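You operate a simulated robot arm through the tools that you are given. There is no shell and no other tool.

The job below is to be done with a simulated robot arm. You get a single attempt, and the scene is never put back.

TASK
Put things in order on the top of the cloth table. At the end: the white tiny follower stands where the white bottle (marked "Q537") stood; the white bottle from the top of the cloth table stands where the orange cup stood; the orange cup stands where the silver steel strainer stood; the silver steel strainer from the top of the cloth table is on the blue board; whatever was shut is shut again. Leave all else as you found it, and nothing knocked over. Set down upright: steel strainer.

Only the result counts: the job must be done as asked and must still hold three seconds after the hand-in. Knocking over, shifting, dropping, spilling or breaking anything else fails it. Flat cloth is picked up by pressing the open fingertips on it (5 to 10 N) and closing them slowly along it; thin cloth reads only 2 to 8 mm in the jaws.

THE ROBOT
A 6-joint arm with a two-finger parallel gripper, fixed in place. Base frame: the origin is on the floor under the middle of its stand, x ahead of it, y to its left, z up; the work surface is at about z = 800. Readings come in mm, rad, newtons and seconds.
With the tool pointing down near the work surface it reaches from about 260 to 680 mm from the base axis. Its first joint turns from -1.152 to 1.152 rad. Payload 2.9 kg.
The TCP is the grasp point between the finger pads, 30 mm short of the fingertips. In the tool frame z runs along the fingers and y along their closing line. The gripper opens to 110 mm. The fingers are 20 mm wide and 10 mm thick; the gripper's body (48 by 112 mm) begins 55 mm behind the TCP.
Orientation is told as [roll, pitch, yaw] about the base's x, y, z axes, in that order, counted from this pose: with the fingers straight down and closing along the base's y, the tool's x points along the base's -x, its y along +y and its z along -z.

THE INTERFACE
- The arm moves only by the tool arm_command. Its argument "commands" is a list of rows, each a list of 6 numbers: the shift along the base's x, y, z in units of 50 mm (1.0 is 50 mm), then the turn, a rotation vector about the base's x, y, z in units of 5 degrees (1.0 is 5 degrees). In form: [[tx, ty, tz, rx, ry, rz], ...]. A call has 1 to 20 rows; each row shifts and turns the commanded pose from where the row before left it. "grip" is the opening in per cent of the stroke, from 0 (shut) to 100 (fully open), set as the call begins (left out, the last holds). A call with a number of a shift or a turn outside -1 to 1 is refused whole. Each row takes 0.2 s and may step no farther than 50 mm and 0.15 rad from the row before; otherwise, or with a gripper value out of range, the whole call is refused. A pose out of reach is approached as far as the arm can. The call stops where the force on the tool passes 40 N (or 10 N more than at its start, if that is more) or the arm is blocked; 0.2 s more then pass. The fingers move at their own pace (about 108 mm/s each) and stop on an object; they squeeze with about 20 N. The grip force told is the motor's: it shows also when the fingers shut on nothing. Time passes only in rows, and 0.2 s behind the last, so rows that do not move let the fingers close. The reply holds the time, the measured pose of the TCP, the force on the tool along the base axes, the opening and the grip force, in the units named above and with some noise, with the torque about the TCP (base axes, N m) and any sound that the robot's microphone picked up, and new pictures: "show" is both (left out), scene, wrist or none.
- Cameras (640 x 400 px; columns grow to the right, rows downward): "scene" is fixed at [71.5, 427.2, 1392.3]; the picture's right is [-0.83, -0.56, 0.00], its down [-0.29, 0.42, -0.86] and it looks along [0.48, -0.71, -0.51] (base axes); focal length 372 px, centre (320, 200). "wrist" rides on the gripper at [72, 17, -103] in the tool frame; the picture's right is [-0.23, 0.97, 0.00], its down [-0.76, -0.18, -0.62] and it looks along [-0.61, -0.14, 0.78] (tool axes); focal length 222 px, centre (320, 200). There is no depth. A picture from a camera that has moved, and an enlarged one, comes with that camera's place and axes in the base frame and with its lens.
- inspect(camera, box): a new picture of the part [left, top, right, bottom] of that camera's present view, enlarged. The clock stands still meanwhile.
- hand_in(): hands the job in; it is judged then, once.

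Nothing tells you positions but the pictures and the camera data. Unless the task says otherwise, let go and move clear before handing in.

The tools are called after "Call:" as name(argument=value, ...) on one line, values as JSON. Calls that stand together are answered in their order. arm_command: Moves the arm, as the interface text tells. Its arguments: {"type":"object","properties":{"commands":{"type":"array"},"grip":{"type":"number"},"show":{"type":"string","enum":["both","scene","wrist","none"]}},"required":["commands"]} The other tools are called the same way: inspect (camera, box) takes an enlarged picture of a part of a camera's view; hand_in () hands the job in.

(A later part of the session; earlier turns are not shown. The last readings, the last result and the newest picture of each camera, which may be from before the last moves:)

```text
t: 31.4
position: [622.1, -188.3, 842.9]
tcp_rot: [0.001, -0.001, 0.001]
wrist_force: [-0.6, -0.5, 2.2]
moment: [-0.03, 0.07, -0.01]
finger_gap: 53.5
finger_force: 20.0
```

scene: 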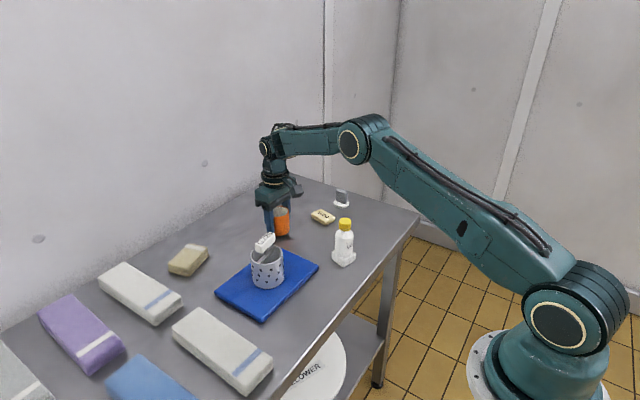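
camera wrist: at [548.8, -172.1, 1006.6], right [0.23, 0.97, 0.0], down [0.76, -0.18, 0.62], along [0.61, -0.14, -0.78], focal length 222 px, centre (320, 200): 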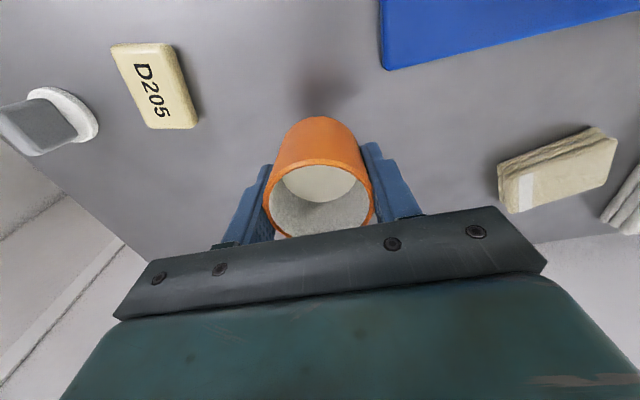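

Light contact (2.2 N) shows the cup is on the table. I'll release and rise.

Call:
arm_command(commands=[[0, 0, 0, 0, 0, 0], [0, 0, 0, 0, 0, 0], [0, 0, 0, 0, 0, 0]], grip=85, show="none")

Call:
arm_command(commands=[[0, 0, 0.3, 0, 0, 0], [0, 0, 0.6, 0, 0, 0], [0, 0, 0.8, 0, 0, 0], [0, 0, 0.8, 0, 0, 0], [0, 0, 0.6, 0, 0, 0]], show="both")

Call:
inspect(camera="wrist", box=[220, 40, 420, 200])

```text
t: 32.2
position: [620.8, -188.4, 842.2]
tcp_rot: [0.001, -0.001, 0.001]
wrist_force: [0.0, 0.8, -0.7]
moment: [-0.02, 0.01, -0.01]
finger_gap: 93.3
finger_force: 0.1
```

```text
t: 33.4
position: [620.3, -189.6, 999.8]
tcp_rot: [0.001, 0.0, -0.001]
wrist_force: [0.3, -0.2, 0.2]
moment: [0.02, -0.03, 0.0]
finger_gap: 93.4
finger_force: 0.1
camera wrist: at [549.4, -171.4, 1102.1], right [0.23, 0.97, 0.0], down [0.76, -0.18, 0.62], along [0.61, -0.14, -0.78], focal length 222 px, centre (320, 200)
```

scene: 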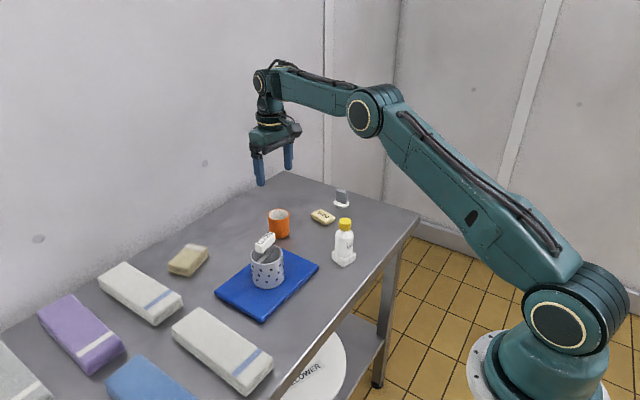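
wrist: 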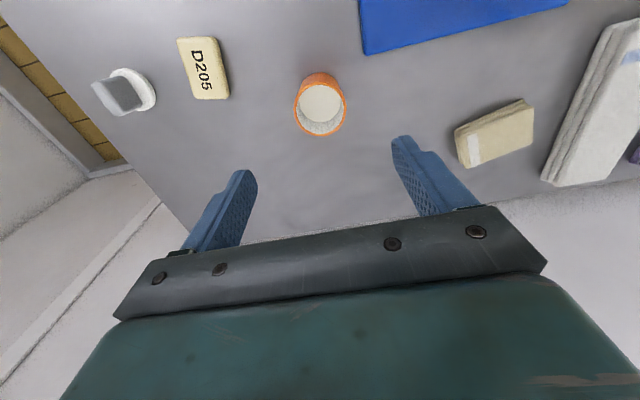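

```text
2.50 times, centred on (320, 120) of wrist
camera zoom: at [549.4, -171.4, 1102.1], right [0.23, 0.97, 0.0], down [0.76, -0.18, 0.62], along [0.61, -0.14, -0.78], focal length 555 px, centre (320, 400)
```

zoom: 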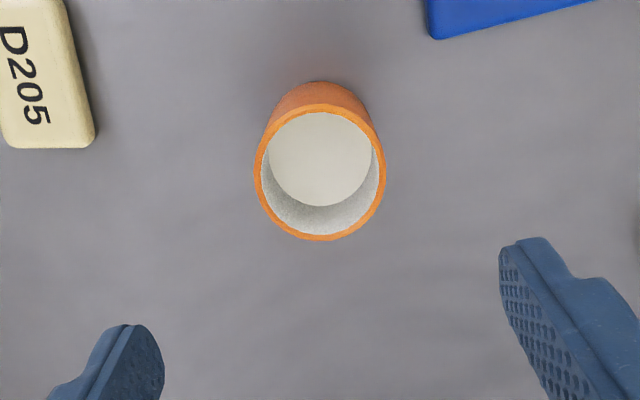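

The cup is released and standing. I'll compare its base location with the strainer's original one using the same scene crop.

Call:
inspect(camera="scene", box=[240, 170, 400, 270])

```text
4.00 times, centred on (320, 220) of scene
camera zoom: at [71.5, 427.2, 1392.3], right [-0.83, -0.56, 0.0], down [-0.29, 0.42, -0.86], along [0.48, -0.71, -0.51], focal length 1488 px, centre (320, 120)
```

zoom: 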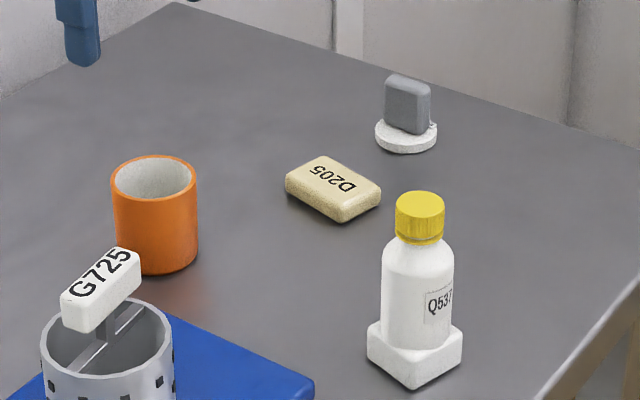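

The cup base matches the strainer's old footprint within a couple of millimetres. Next I'll move above the bottle near (419,-191) and measure it.

Call:
arm_command(commands=[[-0.4, 0, 0.1, 0, 0, 0], [-0.8, 0, 0.1, 0, 0, 0], [-0.8, 0, 0, 0, 0, 0], [-0.8, 0, 0, 0, 0, 0], [-0.7, -0.02, 0, 0, 0, 0], [-0.54, -0.02, 0, 0, 0, 0], [0, 0, 0, 0, 0, 0]], show="both")

Call:
arm_command(commands=[[0, 0, 0, 0, 0, 0]], show="none")

Call:
inspect(camera="wrist", box=[220, 40, 420, 200])

```text
t: 35.0
position: [418.1, -190.4, 1005.3]
tcp_rot: [-0.001, 0.0, 0.001]
wrist_force: [-0.9, 0.4, -0.6]
moment: [0.01, 0.03, -0.04]
finger_gap: 93.3
finger_force: 0.1
camera wrist: at [345.9, -172.8, 1107.1], right [0.23, 0.97, 0.0], down [0.76, -0.18, 0.62], along [0.61, -0.14, -0.78], focal length 222 px, centre (320, 200)
```

scene: 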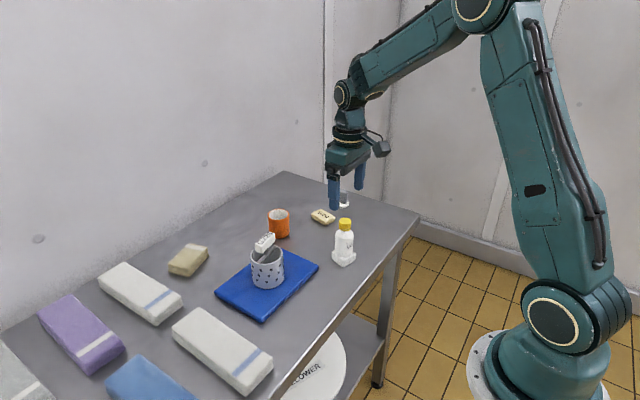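
wrist: 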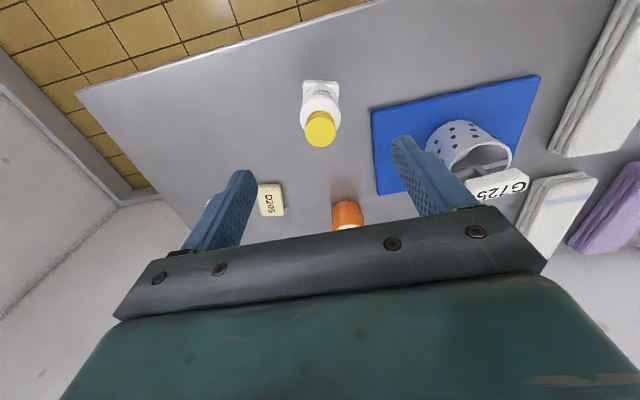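

```text
t: 35.4
position: [418.4, -190.1, 1005.4]
tcp_rot: [0.001, 0.0, 0.0]
wrist_force: [-0.1, 0.2, 0.1]
moment: [-0.01, 0.0, 0.06]
finger_gap: 93.6
finger_force: 0.1
```

```text
2.50 times, centred on (320, 120) of wrist
camera zoom: at [346.1, -172.8, 1107.1], right [0.23, 0.97, 0.0], down [0.76, -0.18, 0.62], along [0.61, -0.14, -0.78], focal length 555 px, centre (320, 400)
```

zoom: 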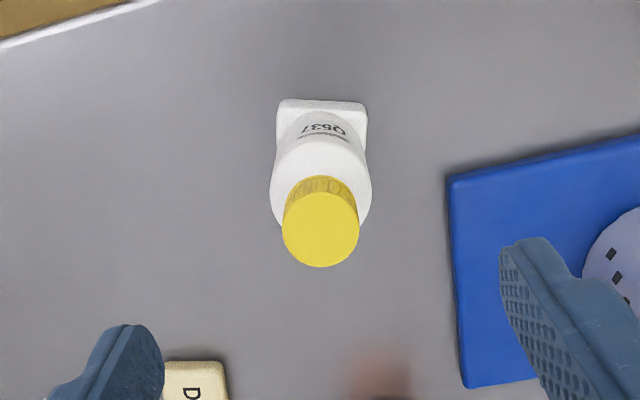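

The bottle axis is at about (419.8,-191.4), almost under the TCP, with its top near z=918. I'll descend to grip the straight body at z≈872, which keeps the palm above the cap.

Call:
arm_command(commands=[[0.018, 0, -0.5, 0, 0, 0], [0, 0, -0.6, 0, 0, 0], [0, 0, -0.6, 0, 0, 0], [0, 0, -0.4, 0, 0, 0], [0, 0, 0, 0, 0, 0]], show="both")

Call:
inspect(camera="scene", box=[290, 150, 410, 270])

```text
t: 36.6
position: [421.1, -189.2, 901.3]
tcp_rot: [-0.001, 0.001, 0.001]
wrist_force: [-0.1, 0.1, -0.5]
moment: [-0.02, 0.03, -0.01]
finger_gap: 93.5
finger_force: 0.0
camera wrist: at [348.4, -172.6, 1004.8], right [0.23, 0.97, 0.0], down [0.76, -0.18, 0.62], along [0.61, -0.14, -0.78], focal length 222 px, centre (320, 200)
```

scene: 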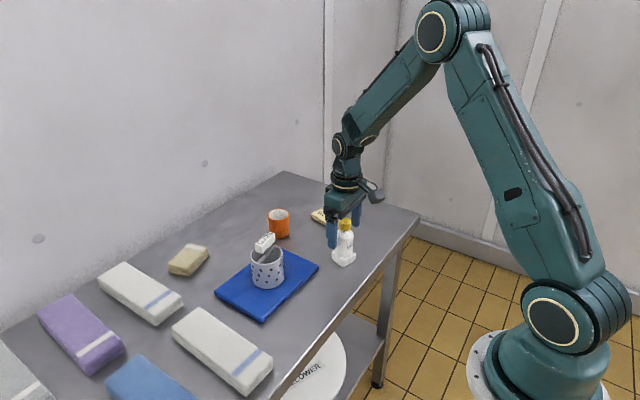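
wrist: 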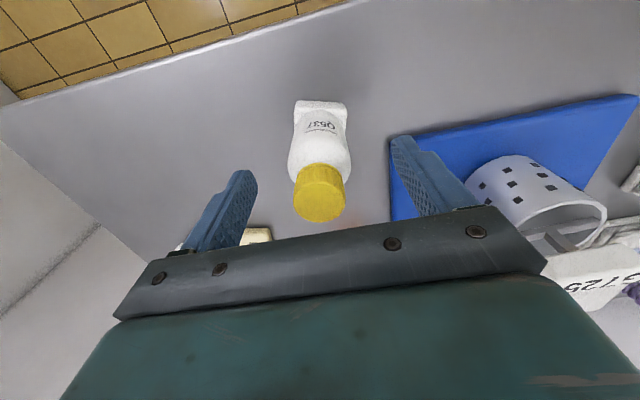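

```text
3.33 times, centred on (350, 210) of scene
camera zoom: at [71.5, 427.2, 1392.3], right [-0.83, -0.56, 0.0], down [-0.29, 0.42, -0.86], along [0.48, -0.71, -0.51], focal length 1240 px, centre (220, 167)
```

zoom: 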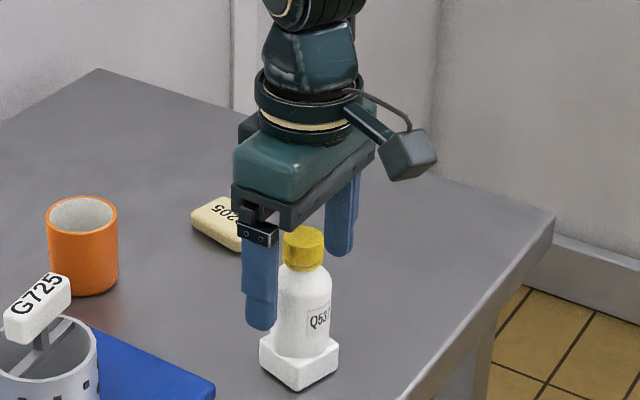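

There is clear room above the cap. I'll go down the final 28 mm and close on the body.

Call:
arm_command(commands=[[0, 0, -0.3, 0, 0, 0], [0, 0, -0.25, 0, 0, 0], [0, 0, 0, 0, 0, 0]], show="wrist")

Call:
arm_command(commands=[[0, 0, 0, 0, 0, 0], [0, 0, 0, 0, 0, 0], [0, 0, 0, 0, 0, 0], [0, 0, 0, 0, 0, 0]], grip=0, show="both")

Call:
inspect(camera="scene", box=[290, 170, 410, 270])

```text
t: 37.4
position: [419.4, -190.3, 877.1]
tcp_rot: [0.001, -0.001, -0.002]
wrist_force: [0.5, 0.5, -0.2]
moment: [0.0, 0.01, 0.01]
finger_gap: 93.3
finger_force: 0.1
camera wrist: at [347.1, -173.4, 978.2], right [0.23, 0.97, 0.0], down [0.76, -0.18, 0.62], along [0.61, -0.14, -0.78], focal length 222 px, centre (320, 200)
```

wrist: 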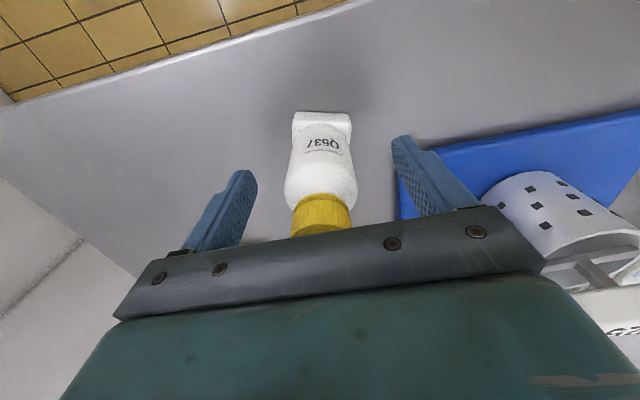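

```text
t: 38.4
position: [418.6, -191.6, 874.3]
tcp_rot: [-0.001, 0.001, 0.0]
wrist_force: [-0.5, -0.8, 0.2]
moment: [-0.03, 0.01, -0.02]
finger_gap: 40.3
finger_force: 20.3
camera wrist: at [347.1, -173.3, 978.3], right [0.23, 0.97, 0.0], down [0.76, -0.18, 0.62], along [0.61, -0.14, -0.78], focal length 222 px, centre (320, 200)
```

scene: 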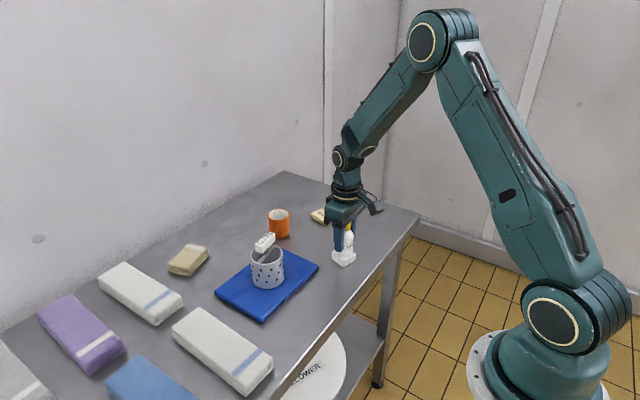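
wrist: 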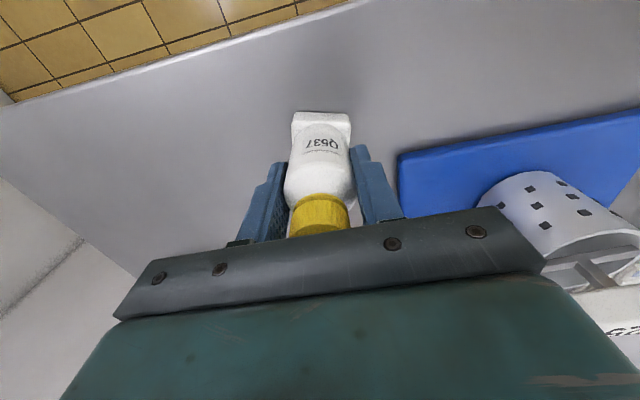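

```text
4.00 times, centred on (350, 220) of scene
camera zoom: at [71.5, 427.2, 1392.3], right [-0.83, -0.56, 0.0], down [-0.29, 0.42, -0.86], along [0.48, -0.71, -0.51], focal length 1488 px, centre (200, 120)
```

zoom: 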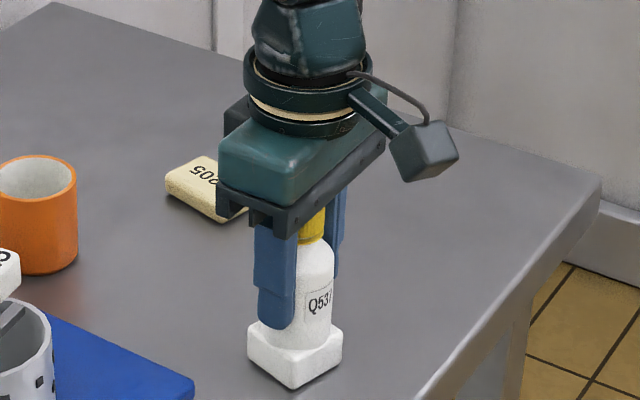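

The bottle body is gripped at 40.3 mm. I'll lift it a little and check whether the square base comes with it.

Call:
arm_command(commands=[[0, 0, 0.04, 0, 0, 0], [0, 0, 0.08, 0, 0, 0], [0, 0, 0.12, 0, 0, 0], [0, 0, 0.16, 0, 0, 0], [0, 0, 0, 0, 0, 0]], show="both")

Call:
inspect(camera="scene", box=[290, 170, 410, 270])

```text
t: 39.6
position: [419.8, -189.0, 895.6]
tcp_rot: [0.0, 0.0, -0.003]
wrist_force: [-0.3, 0.1, -1.3]
moment: [-0.02, -0.02, -0.02]
finger_gap: 40.4
finger_force: 20.0
camera wrist: at [347.5, -172.2, 997.8], right [0.23, 0.97, 0.0], down [0.76, -0.18, 0.62], along [0.61, -0.14, -0.78], focal length 222 px, centre (320, 200)
```

scene: 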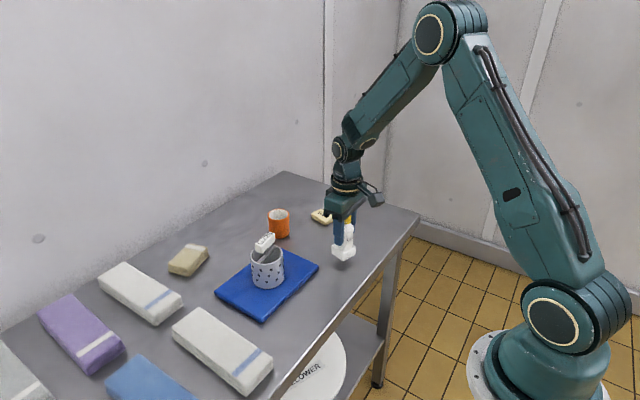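
wrist: 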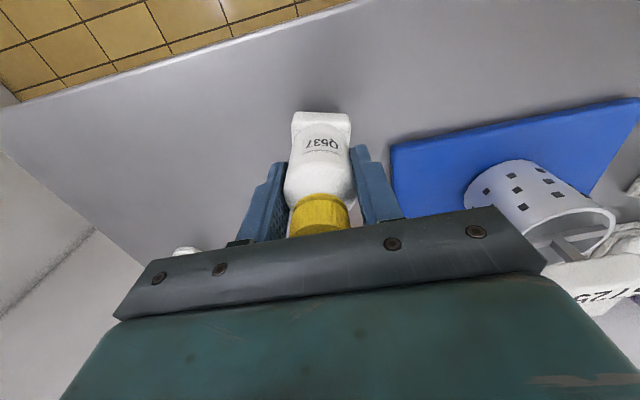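

```text
4.00 times, centred on (350, 220) of scene
camera zoom: at [71.5, 427.1, 1392.3], right [-0.83, -0.56, 0.0], down [-0.29, 0.42, -0.86], along [0.48, -0.71, -0.51], focal length 1488 px, centre (200, 120)
```

zoom: 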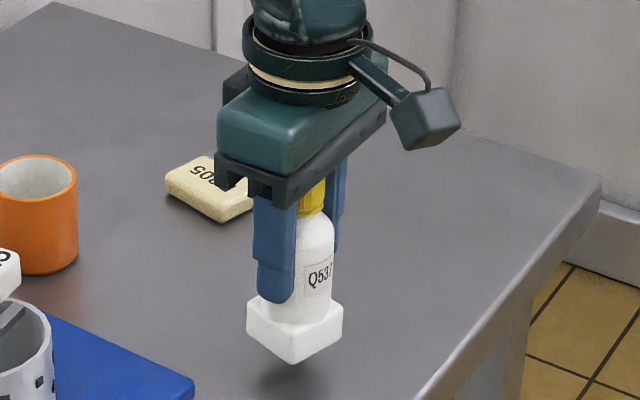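

The base is part of the bottle and lifts with it. I'll carry the bottle to the cup's old place (462,-354).

Call:
arm_command(commands=[[0, 0, 0.3, 0, 0, 0], [0, 0, 0.3, 0, 0, 0], [0.026, -0.1, 0, 0, 0, 0], [0.078, -0.3, 0, 0, 0, 0], [0.117, -0.45, 0, 0, 0, 0], [0.13, -0.5, 0, 0, 0, 0], [0.13, -0.5, 0, 0, 0, 0], [0.13, -0.5, 0, 0, 0, 0], [0.104, -0.4, 0, 0, 0, 0], [0.073, -0.28, 0, 0, 0, 0], [0.039, -0.15, 0, 0, 0, 0], [0.021, -0.074, 0, 0, 0, 0], [0, 0, 0, 0, 0, 0]], show="both")

Call:
arm_command(commands=[[0, 0, -0.3, 0, 0, 0], [0, 0, -0.3, 0, 0, 0], [0, 0, -0.2, 0, 0, 0], [0, 0, 0, 0, 0, 0]], show="scene")

```text
t: 42.4
position: [462.8, -351.6, 925.7]
tcp_rot: [0.0, -0.001, 0.001]
wrist_force: [-0.6, 0.2, -1.8]
moment: [-0.01, 0.01, -0.01]
finger_gap: 40.2
finger_force: 20.7
camera wrist: at [390.8, -334.8, 1028.2], right [0.23, 0.97, 0.0], down [0.76, -0.18, 0.62], along [0.61, -0.14, -0.78], focal length 222 px, centre (320, 200)
```

scene: 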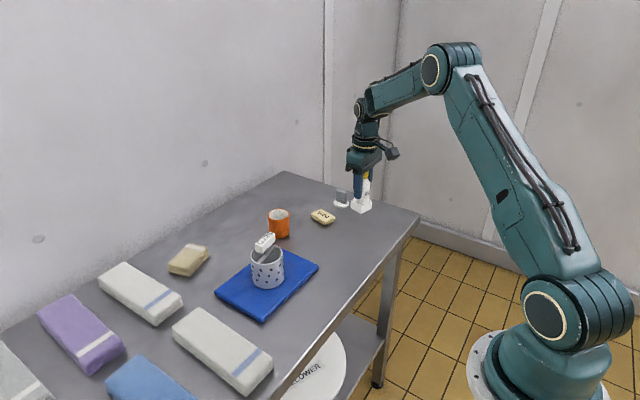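
wrist: 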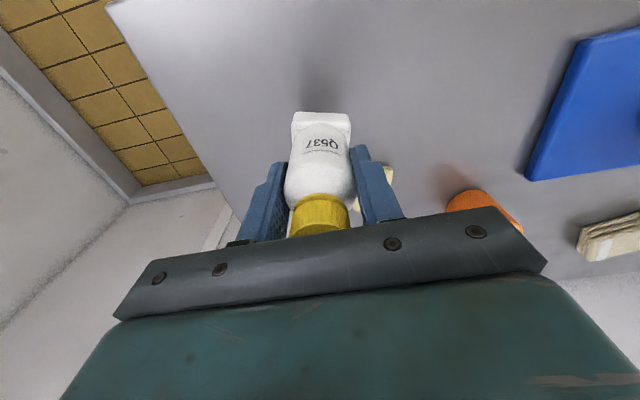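

```text
t: 43.4
position: [463.5, -351.5, 884.2]
tcp_rot: [0.0, 0.0, 0.001]
wrist_force: [-0.7, 0.2, -2.2]
moment: [0.02, 0.01, -0.02]
finger_gap: 40.1
finger_force: 20.1
```

scene: 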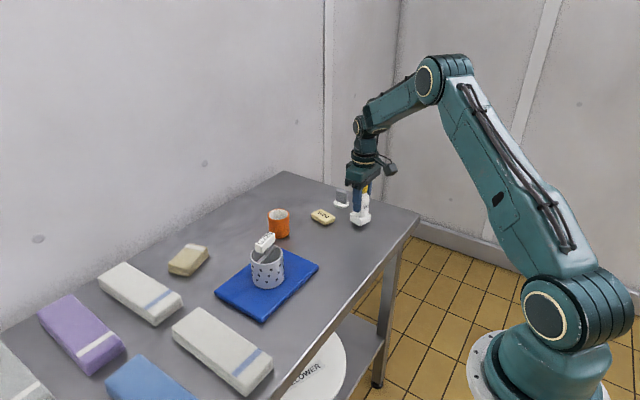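

I'm about 10 mm above the table. I'll lower in small steps until contact.

Call:
arm_command(commands=[[0, 0, -0.08, 0, 0, 0], [0, 0, -0.06, 0, 0, 0], [0, 0, 0, 0, 0, 0]], show="none")

Call:
arm_command(commands=[[0, 0, -0.04, 0, 0, 0], [0, 0, 0, 0, 0, 0]], show="none")

Call:
arm_command(commands=[[0, 0, -0.03, 0, 0, 0], [0, 0, 0, 0, 0, 0]], show="scene")

Call:
inspect(camera="scene", box=[240, 170, 400, 270])

```text
t: 44.2
position: [462.6, -352.3, 878.5]
tcp_rot: [0.0, -0.002, 0.0]
wrist_force: [0.3, 0.3, -2.0]
moment: [-0.01, -0.01, 0.0]
finger_gap: 40.1
finger_force: 19.9
```

```text
t: 44.8
position: [462.9, -353.5, 875.9]
tcp_rot: [0.0, 0.001, 0.0]
wrist_force: [-0.3, 0.3, -1.2]
moment: [0.0, -0.02, 0.0]
finger_gap: 39.9
finger_force: 20.6
```

```text
t: 45.4
position: [463.4, -352.5, 875.1]
tcp_rot: [-0.001, -0.002, -0.002]
wrist_force: [-2.9, 5.7, 17.1]
moment: [0.19, 0.12, 0.0]
finger_gap: 40.5
finger_force: 19.9
```

scene: 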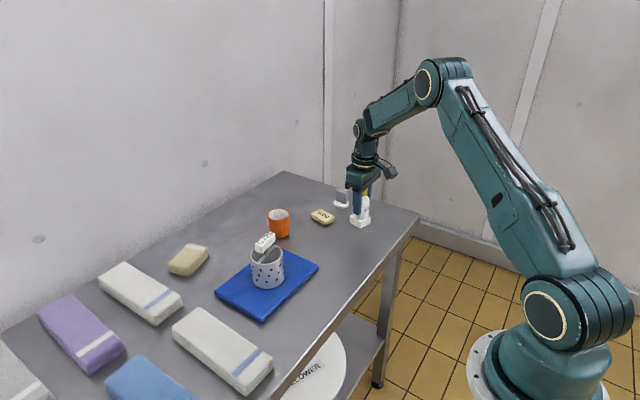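

```text
4.00 times, centred on (320, 220) of scene
camera zoom: at [71.2, 427.5, 1392.2], right [-0.83, -0.56, 0.0], down [-0.29, 0.42, -0.86], along [0.48, -0.71, -0.51], focal length 1488 px, centre (320, 120)
```

zoom: 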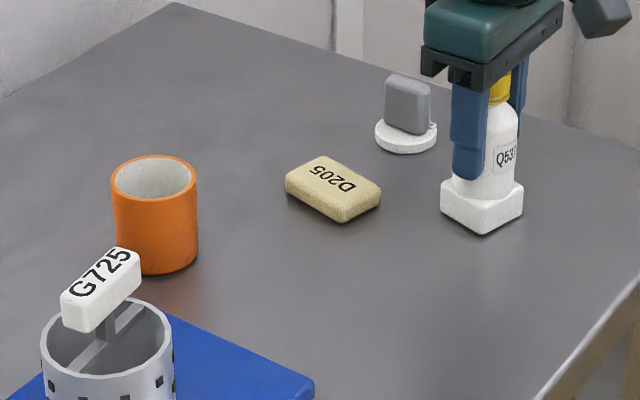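

Contact is 17 N. I'll ease up 1 mm, release and rise straight up.

Call:
arm_command(commands=[[0, 0, 0.025, 0, 0, 0], [0, 0, 0, 0, 0, 0]], show="none")

Call:
arm_command(commands=[[0, 0, 0, 0, 0, 0], [0, 0, 0, 0, 0, 0], [0, 0, 0, 0, 0, 0]], grip=80, show="wrist")

Call:
arm_command(commands=[[0, 0, 0.3, 0, 0, 0], [0, 0, 0.6, 0, 0, 0], [0, 0, 0.8, 0, 0, 0], [0, 0, 0.8, 0, 0, 0]], show="both")

Call:
inspect(camera="scene", box=[240, 170, 400, 270])

```text
t: 46.0
position: [462.2, -353.6, 875.7]
tcp_rot: [-0.003, -0.002, 0.002]
wrist_force: [3.3, 1.2, 7.8]
moment: [-0.08, -0.38, 0.03]
finger_gap: 40.2
finger_force: 19.9
```

```text
t: 46.8
position: [462.4, -353.6, 875.4]
tcp_rot: [0.0, -0.002, -0.001]
wrist_force: [-0.1, -0.3, -0.4]
moment: [-0.01, 0.02, 0.04]
finger_gap: 88.1
finger_force: 0.0
camera wrist: at [390.0, -335.8, 977.7], right [0.23, 0.97, 0.0], down [0.76, -0.18, 0.62], along [0.61, -0.14, -0.78], focal length 222 px, centre (320, 200)
```

wrist: 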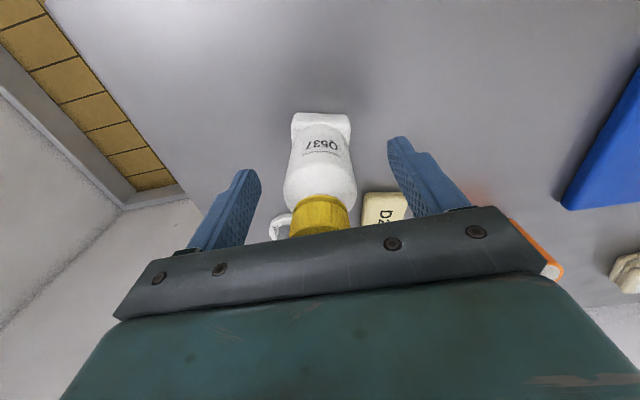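

```text
t: 47.8
position: [463.3, -352.4, 1002.1]
tcp_rot: [0.001, 0.0, 0.0]
wrist_force: [-0.3, -0.4, 1.0]
moment: [0.03, -0.01, -0.03]
finger_gap: 88.0
finger_force: 0.0
camera wrist: at [391.3, -335.2, 1104.9], right [0.23, 0.97, 0.0], down [0.76, -0.18, 0.62], along [0.61, -0.14, -0.78], focal length 222 px, centre (320, 200)
```

scene: 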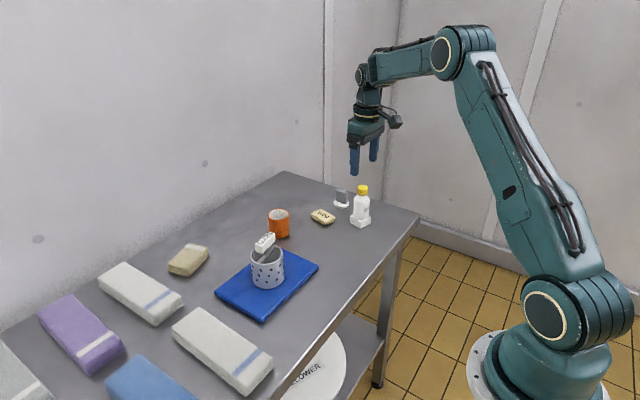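
wrist: 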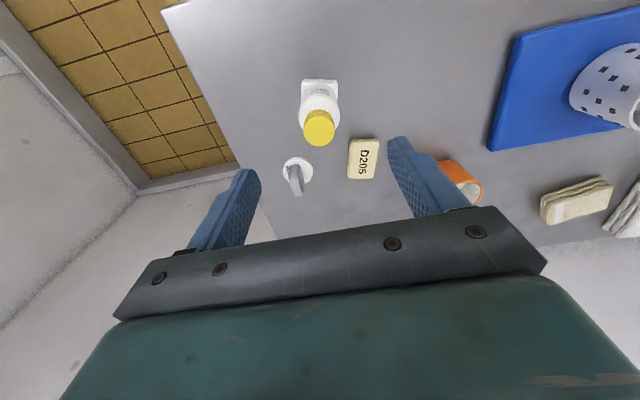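

```text
4.00 times, centred on (320, 220) of scene
camera zoom: at [71.5, 427.2, 1392.3], right [-0.83, -0.56, 0.0], down [-0.29, 0.42, -0.86], along [0.48, -0.71, -0.51], focal length 1488 px, centre (320, 120)
```

zoom: 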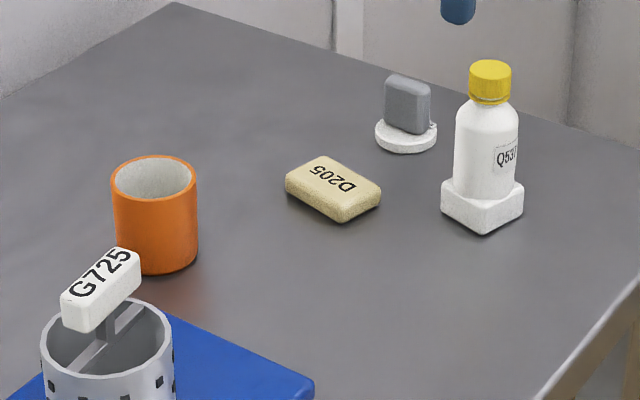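

The bottle stands in the cup's old place within about 3 mm. Now the follower: I'll zoom in to measure its handle.

Call:
inspect(camera="wrist", box=[250, 130, 350, 210])

Call:
inspect(camera="scene", box=[325, 180, 357, 212])

```text
5.00 times, centred on (300, 170) of wrist
camera zoom: at [391.3, -335.2, 1104.9], right [0.23, 0.97, 0.0], down [0.76, -0.18, 0.62], along [0.61, -0.14, -0.78], focal length 1111 px, centre (420, 350)
```

zoom: 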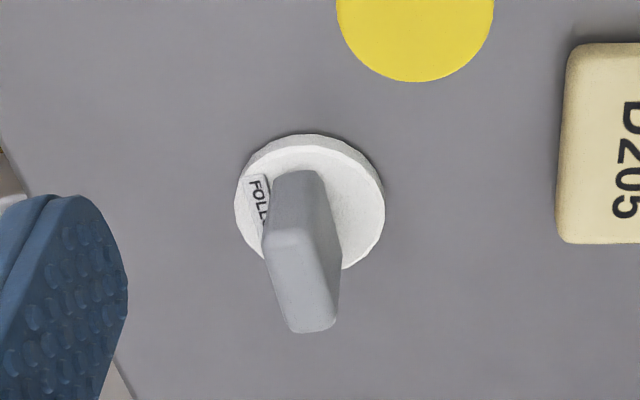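

```text
12.50 times, centred on (341, 196) of scene
camera zoom: at [71.5, 427.2, 1392.3], right [-0.83, -0.56, 0.0], down [-0.29, 0.42, -0.86], along [0.48, -0.71, -0.51], focal length 4650 px, centre (58, 250)
```

zoom: 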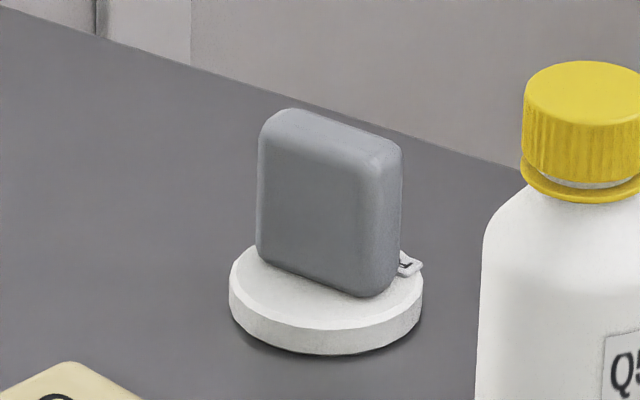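

The follower handle is centred at about (557.5,-411), top near z=848, about 13 mm thick and long roughly along x (-5°). This is near the reach limit, so I'll test reachability above it first.

Call:
arm_command(commands=[[0.3, -0.18, 0, 0, 0, -1], [0.5, -0.298, 0, 0, 0, 0], [0.5, -0.298, 0, 0, 0, 0], [0.4, -0.24, 0, 0, 0, 0], [0.206, -0.12, 0, 0, 0, 0], [0, 0, 0, 0, 0, 0]], grip=55, show="both")

Call:
inspect(camera="wrist", box=[220, 60, 420, 220])

```text
t: 49.2
position: [537.5, -397.4, 998.8]
tcp_rot: [0.0, -0.001, -0.086]
wrist_force: [1.1, -0.7, -0.2]
moment: [0.0, 0.01, -0.01]
finger_gap: 60.6
finger_force: 0.1
out of reach, approached as far as the arm can: row 4, 5
camera wrist: at [466.9, -373.8, 1101.6], right [0.31, 0.95, 0.0], down [0.74, -0.24, 0.62], along [0.59, -0.19, -0.78], focal length 222 px, centre (320, 200)
```

scene: 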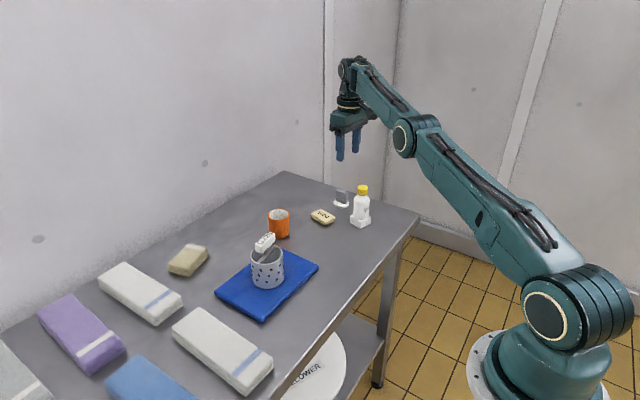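
wrist: 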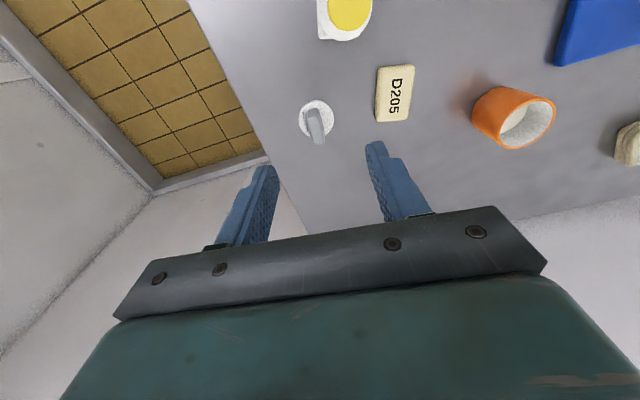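

```text
2.50 times, centred on (320, 140) of wrist
camera zoom: at [466.9, -373.8, 1101.6], right [0.31, 0.95, 0.0], down [0.74, -0.24, 0.62], along [0.59, -0.19, -0.78], focal length 555 px, centre (320, 350)
```

zoom: 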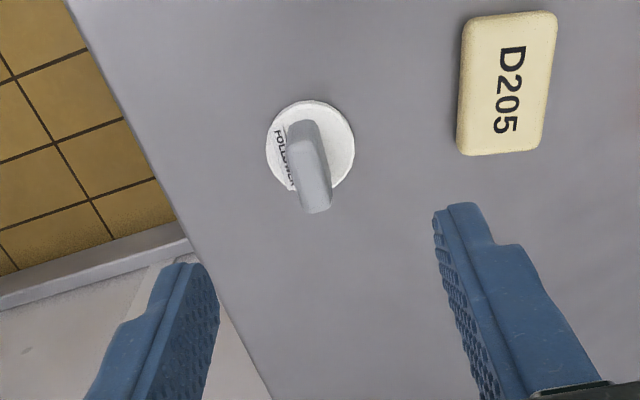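

At z≈999 a straight-down tool only reaches r≈668, and tilting with the camera on this side would bring it near the bottle. I'll back off and turn the tool 180° so the camera is on the far side, then tilt the fingers outward.

Call:
arm_command(commands=[[-0.5, 0.3, 0, 0, 0, 0], [-0.3, 0.2, 0.2, 0, 0, 0], [0, 0, 0, 0, 0, -1], [0, 0, 0, 0, 0, -1], [0, 0, 0, 0, 0, -1], [0, 0, 0, 0, 0, -1], [0, 0, 0, 0, 0, -1], [0, 0, 0, 0, 0, -1], [0, 0, 0, 0, 0, -1], [0, 0, 0, 0, 0, -1], [0, 0, 0, 0, 0, -1], [0, 0, 0, 0, 0, -1], [0, 0, 0, 0, 0, -1], [0, 0, 0, 0, 0, -1], [0, 0, 0, 0, 0, -1], [0, 0, 0, 0, 0, -1], [0, 0, 0, 0, 0, -1], [0, 0, 0, 0, 0, -1], [0, 0, 0, 0, 0, -1], [0, 0, 0, 0, 0, -1]], show="scene")

```text
t: 53.4
position: [497.6, -372.0, 1009.9]
tcp_rot: [0.001, -0.001, -1.659]
wrist_force: [0.6, 0.4, -0.4]
moment: [0.04, 0.02, 0.0]
finger_gap: 60.2
finger_force: 0.1
```

scene: 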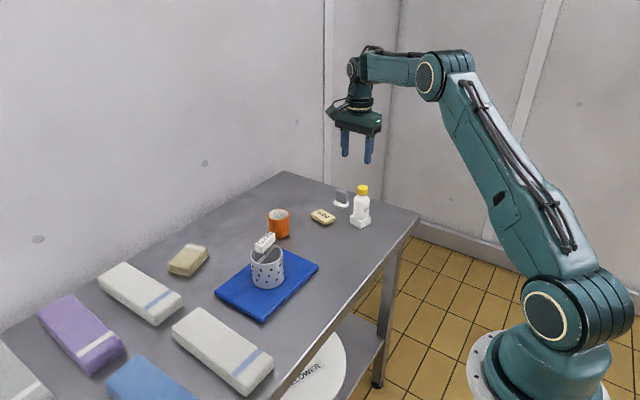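

The command frame follows the clamped pose, and the yaw is now -95°. I'll continue the turn by another 90°.

Call:
arm_command(commands=[[0, 0, 0, 0, 0, -1], [0, 0, 0, 0, 0, -1], [0, 0, 0, 0, 0, -1], [0, 0, 0, 0, 0, -1], [0, 0, 0, 0, 0, -1], [0, 0, 0, 0, 0, -1], [0, 0, 0, 0, 0, -1], [0, 0, 0, 0, 0, -1], [0, 0, 0, 0, 0, -1], [0, 0, 0, 0, 0, -1], [0, 0, 0, 0, 0, -1], [0, 0, 0, 0, 0, -1], [0, 0, 0, 0, 0, -1], [0, 0, 0, 0, 0, -1], [0, 0, 0, 0, 0, -1], [0, 0, 0, 0, 0, -1], [0, 0, 0, 0, 0, -1], [0, 0, 0, 0, 0, -1], [0, 0, 0, 0, 0, 0]], show="both")

```text
t: 57.4
position: [498.8, -370.1, 1010.3]
tcp_rot: [0.001, -0.001, 3.053]
wrist_force: [-0.8, -0.2, 0.8]
moment: [-0.02, -0.01, -0.01]
finger_gap: 60.6
finger_force: 0.0
camera wrist: at [569.0, -393.5, 1112.8], right [-0.31, -0.95, 0.0], down [-0.74, 0.24, 0.62], along [-0.59, 0.19, -0.78], focal length 222 px, centre (320, 200)
```

scene: 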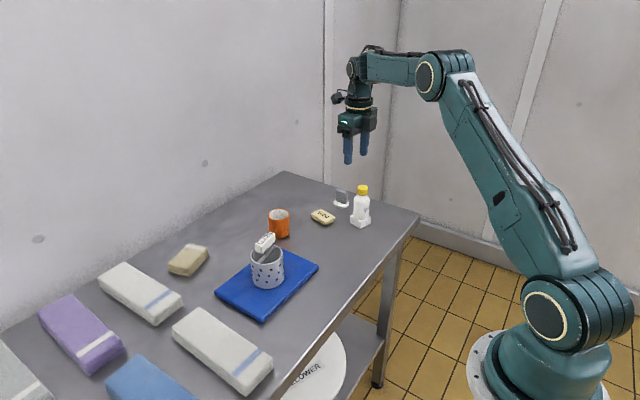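
wrist: 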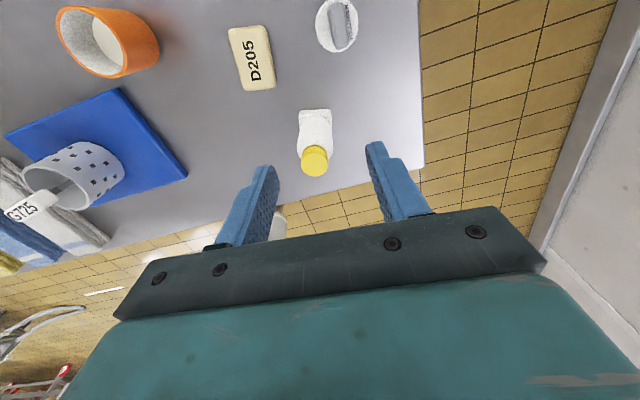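

Yaw is now 175° with the camera on the far side. I'll tilt the fingers outward 12.5° about the closing line and move over the follower.

Call:
arm_command(commands=[[0, 0, 0, -0.087, -0.996, 0], [0, 0, 0, -0.087, -0.996, 0], [0, 0, 0, -0.043, -0.498, 0], [0.2, -0.12, 0, 0, 0, 0], [0.35, -0.22, 0, 0, 0, 0], [0.35, -0.22, 0, 0, 0, 0], [0.2, -0.13, 0, 0, 0, 0], [0.09, -0.08, 0, 0, 0, 0], [0, 0, 0, 0, 0, 0]], show="both")

Call:
inspect(camera="wrist", box=[240, 60, 400, 200])

```text
t: 59.4
position: [554.5, -407.3, 1009.3]
tcp_rot: [0.004, 0.22, 3.053]
wrist_force: [-1.0, 0.3, 0.2]
moment: [-0.01, 0.02, -0.01]
finger_gap: 60.4
finger_force: 0.1
camera wrist: at [601.7, -428.3, 1125.0], right [-0.31, -0.95, -0.05], down [-0.86, 0.26, 0.44], along [-0.41, 0.18, -0.9], focal length 222 px, centre (320, 200)
```

scene: 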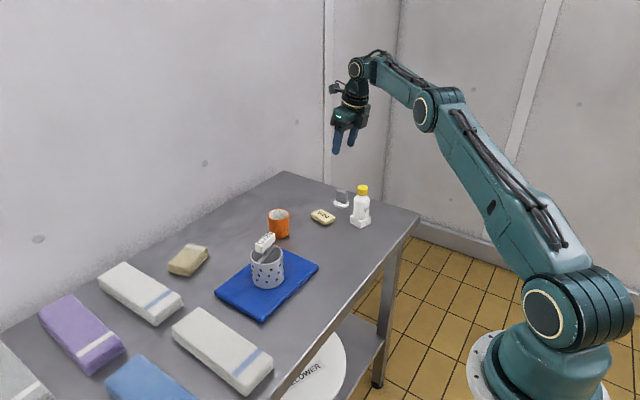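
wrist: 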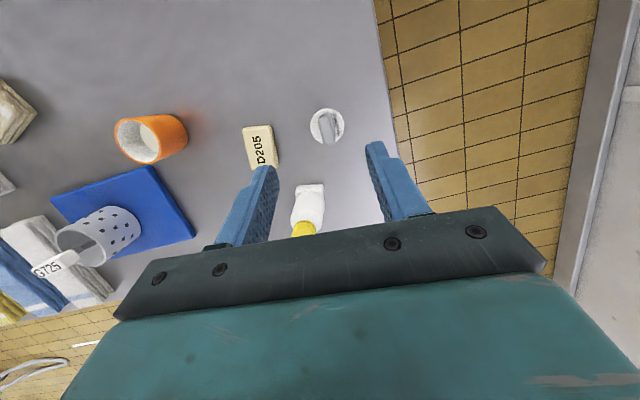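

```text
2.86 times, centred on (320, 130) of wrist
camera zoom: at [601.7, -428.3, 1125.0], right [-0.31, -0.95, -0.05], down [-0.86, 0.26, 0.44], along [-0.41, 0.18, -0.9], focal length 635 px, centre (320, 400)
```

zoom: 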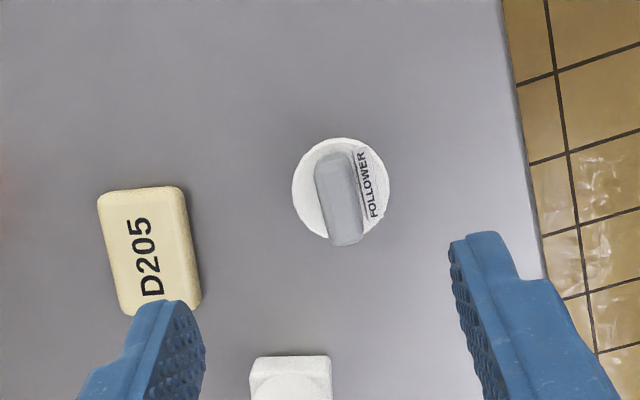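

The pose is reachable and the "FOLLOWER" label is visible on the disc. The disc centre is about (+5.3,-1.4) mm from the TCP; I'll correct for that and descend to just above the handle.

Call:
arm_command(commands=[[0.106, -0.028, -0.5, 0, 0, 0], [0, 0, -0.6, 0, 0, 0], [0, 0, -0.6, 0, 0, 0], [0, 0, -0.5, 0, 0, 0], [0, 0, -0.3, 0, 0, 0], [0, 0, 0, 0, 0, 0]], show="both")

Call:
inspect(camera="wrist", box=[240, 80, 400, 220])

Call:
inspect(camera="scene", box=[300, 130, 400, 240])

```text
t: 60.8
position: [564.1, -410.7, 883.5]
tcp_rot: [0.001, 0.217, 3.053]
wrist_force: [1.0, -0.8, -0.3]
moment: [-0.04, 0.01, 0.0]
finger_gap: 60.4
finger_force: 0.0
camera wrist: at [611.2, -431.0, 999.3], right [-0.31, -0.95, -0.05], down [-0.86, 0.25, 0.44], along [-0.41, 0.18, -0.89], focal length 222 px, centre (320, 200)
```

scene: 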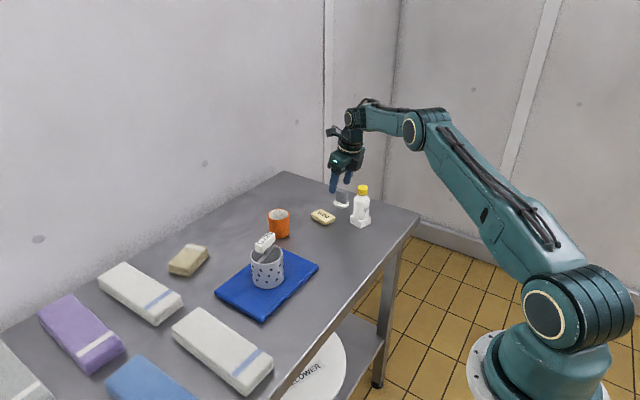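
wrist: 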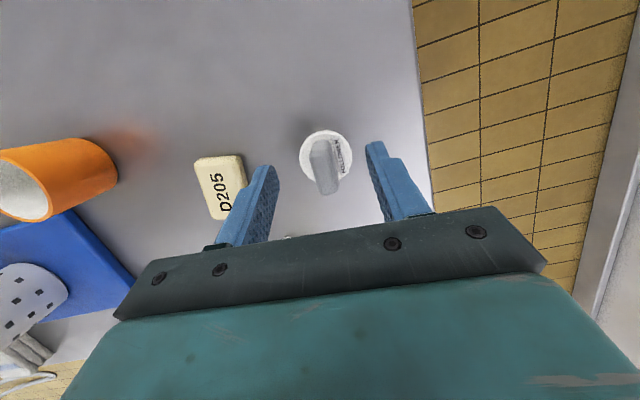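

```text
2.86 times, centred on (320, 150) of wrist
camera zoom: at [611.2, -431.0, 999.3], right [-0.31, -0.95, -0.05], down [-0.86, 0.25, 0.44], along [-0.41, 0.18, -0.89], focal length 635 px, centre (320, 343)
```

zoom: 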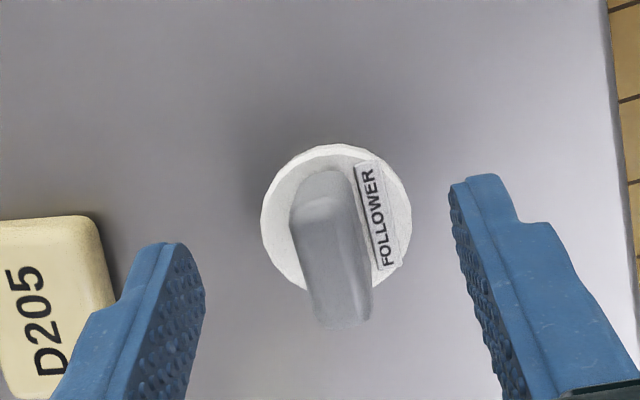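

```text
3.64 times, centred on (350, 185) of scene
camera zoom: at [71.5, 427.2, 1392.3], right [-0.83, -0.56, 0.0], down [-0.29, 0.42, -0.86], along [0.48, -0.71, -0.51], focal length 1353 px, centre (211, 254)
```

zoom: 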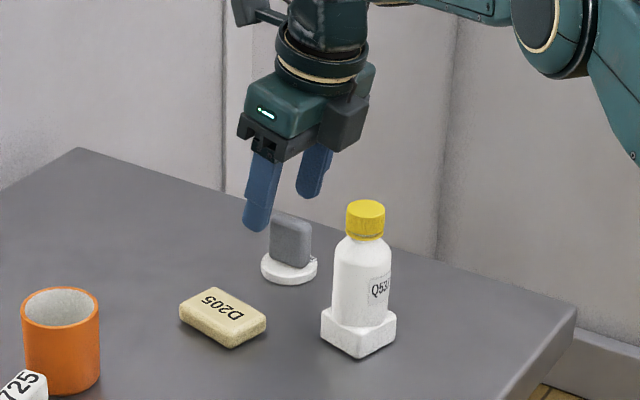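

Alignment is good; the disc centre is about 2.5 mm nearer the base than the TCP. I'll correct that and descend to z≈843, with the tips just above the disc.

Call:
arm_command(commands=[[-0.05, -0.012, -0.3, 0, 0, 0], [0, 0, -0.3, 0, 0, 0], [0, 0, -0.16, 0, 0, 0], [0, 0, 0, 0, 0, 0]], show="both")

Call:
inspect(camera="scene", box=[310, 150, 380, 220])

Call:
inspect(camera="wrist", box=[240, 100, 400, 240])

```text
t: 61.8
position: [561.7, -413.0, 847.5]
tcp_rot: [0.0, 0.219, 3.055]
wrist_force: [0.5, -0.4, 0.0]
moment: [0.02, -0.02, 0.02]
finger_gap: 60.3
finger_force: 0.0
camera wrist: at [609.1, -433.8, 962.4], right [-0.31, -0.95, -0.05], down [-0.86, 0.25, 0.44], along [-0.41, 0.18, -0.89], focal length 222 px, centre (320, 200)
```

scene: 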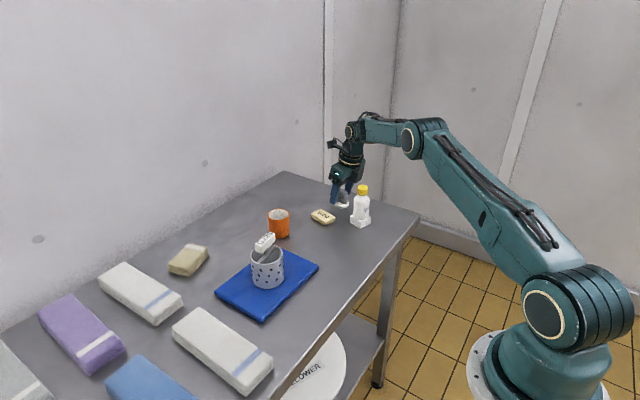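
wrist: 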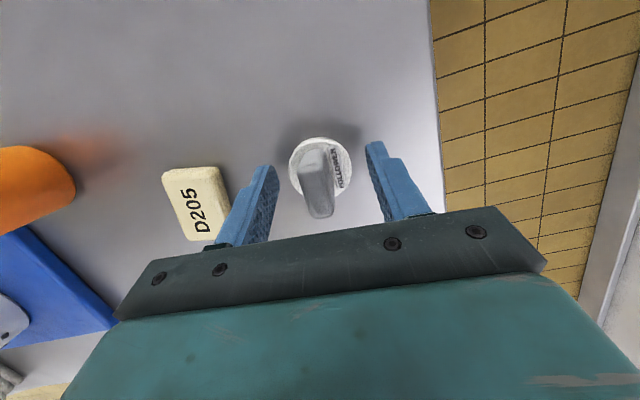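

```text
5.71 times, centred on (345, 185) of scene
camera zoom: at [71.5, 427.2, 1392.3], right [-0.83, -0.56, 0.0], down [-0.29, 0.42, -0.86], along [0.48, -0.71, -0.51], focal length 2126 px, centre (177, 286)
```

zoom: 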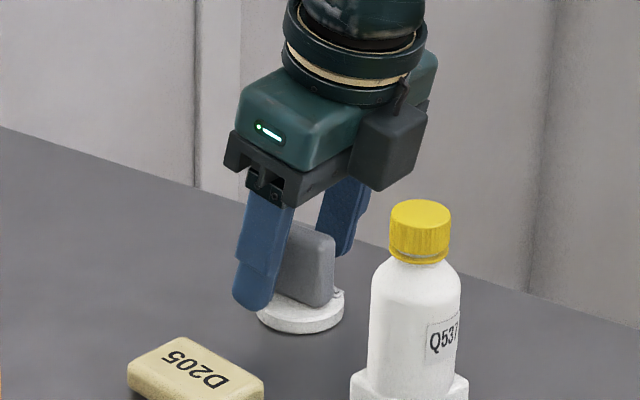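

```text
2.86 times, centred on (320, 170) of wrist
camera zoom: at [609.1, -433.8, 962.4], right [-0.31, -0.95, -0.05], down [-0.86, 0.25, 0.44], along [-0.41, 0.18, -0.89], focal length 635 px, centre (320, 286)
```

zoom: 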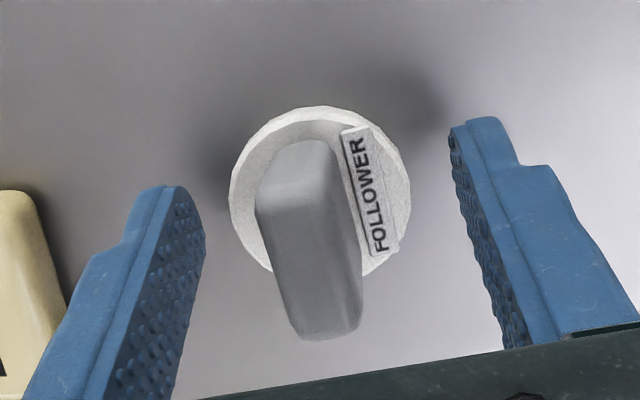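

The fingers straddle the handle with tips around z≈815, and the handle is about 1.6 mm toward +y. I'll nudge over and close.

Call:
arm_command(commands=[[0, 0.032, -0.03, 0, 0, 0], [0, 0, 0, 0, 0, 0]], show="none")

Call:
arm_command(commands=[[0, 0, 0, 0, 0, 0], [0, 0, 0, 0, 0, 0], [0, 0, 0, 0, 0, 0], [0, 0, 0, 0, 0, 0]], grip=0, show="both")

Call:
inspect(camera="wrist", box=[240, 100, 400, 240])

Call:
inspect(camera="scene", box=[310, 150, 380, 220])

```text
t: 62.4
position: [562.9, -408.8, 844.9]
tcp_rot: [0.0, 0.218, 3.055]
wrist_force: [0.0, 0.3, -0.7]
moment: [-0.02, -0.02, 0.0]
finger_gap: 60.6
finger_force: 0.1
```

```text
t: 63.4
position: [562.3, -410.6, 844.6]
tcp_rot: [0.0, 0.22, 3.054]
wrist_force: [0.3, 0.3, -0.3]
moment: [-0.01, 0.02, 0.01]
finger_gap: 15.2
finger_force: 20.0
camera wrist: at [608.7, -431.9, 960.7], right [-0.31, -0.95, -0.05], down [-0.86, 0.25, 0.44], along [-0.41, 0.18, -0.89], focal length 222 px, centre (320, 200)
```

scene: 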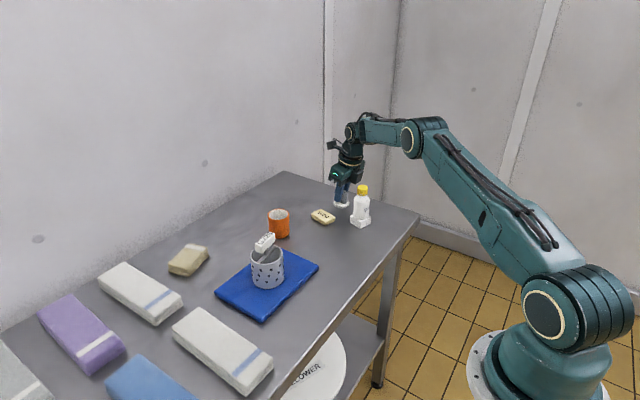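
wrist: 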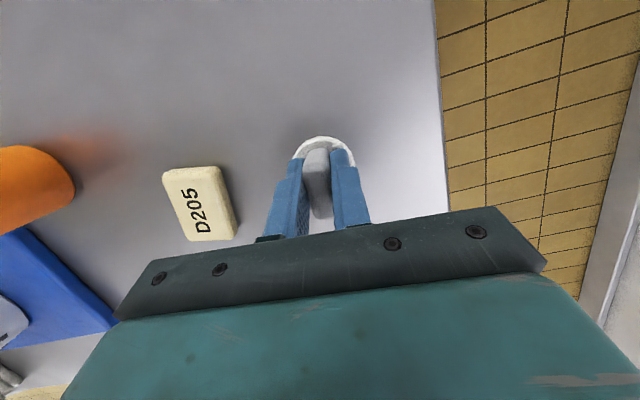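

```text
2.86 times, centred on (320, 170) of wrist
camera zoom: at [608.7, -431.9, 960.7], right [-0.31, -0.95, -0.05], down [-0.86, 0.25, 0.44], along [-0.41, 0.18, -0.89], focal length 635 px, centre (320, 286)
```

zoom: 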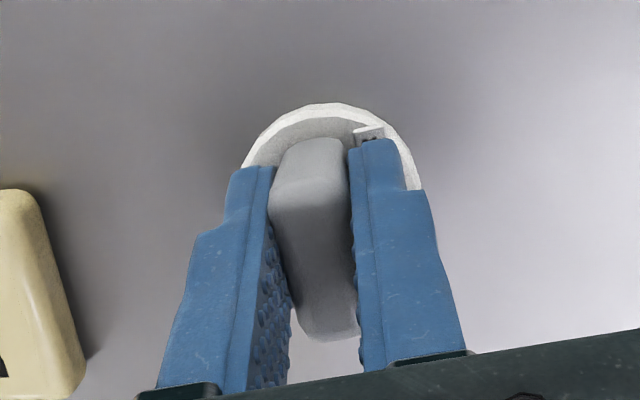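

```text
5.71 times, centred on (345, 185) of scene
camera zoom: at [71.5, 427.2, 1392.3], right [-0.83, -0.56, 0.0], down [-0.29, 0.42, -0.86], along [0.48, -0.71, -0.51], focal length 2126 px, centre (177, 286)
```

zoom: 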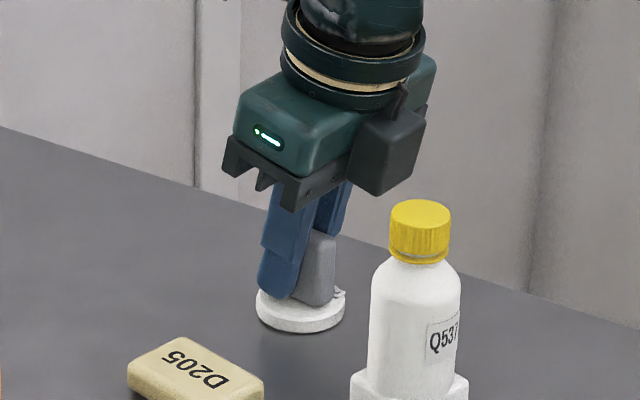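

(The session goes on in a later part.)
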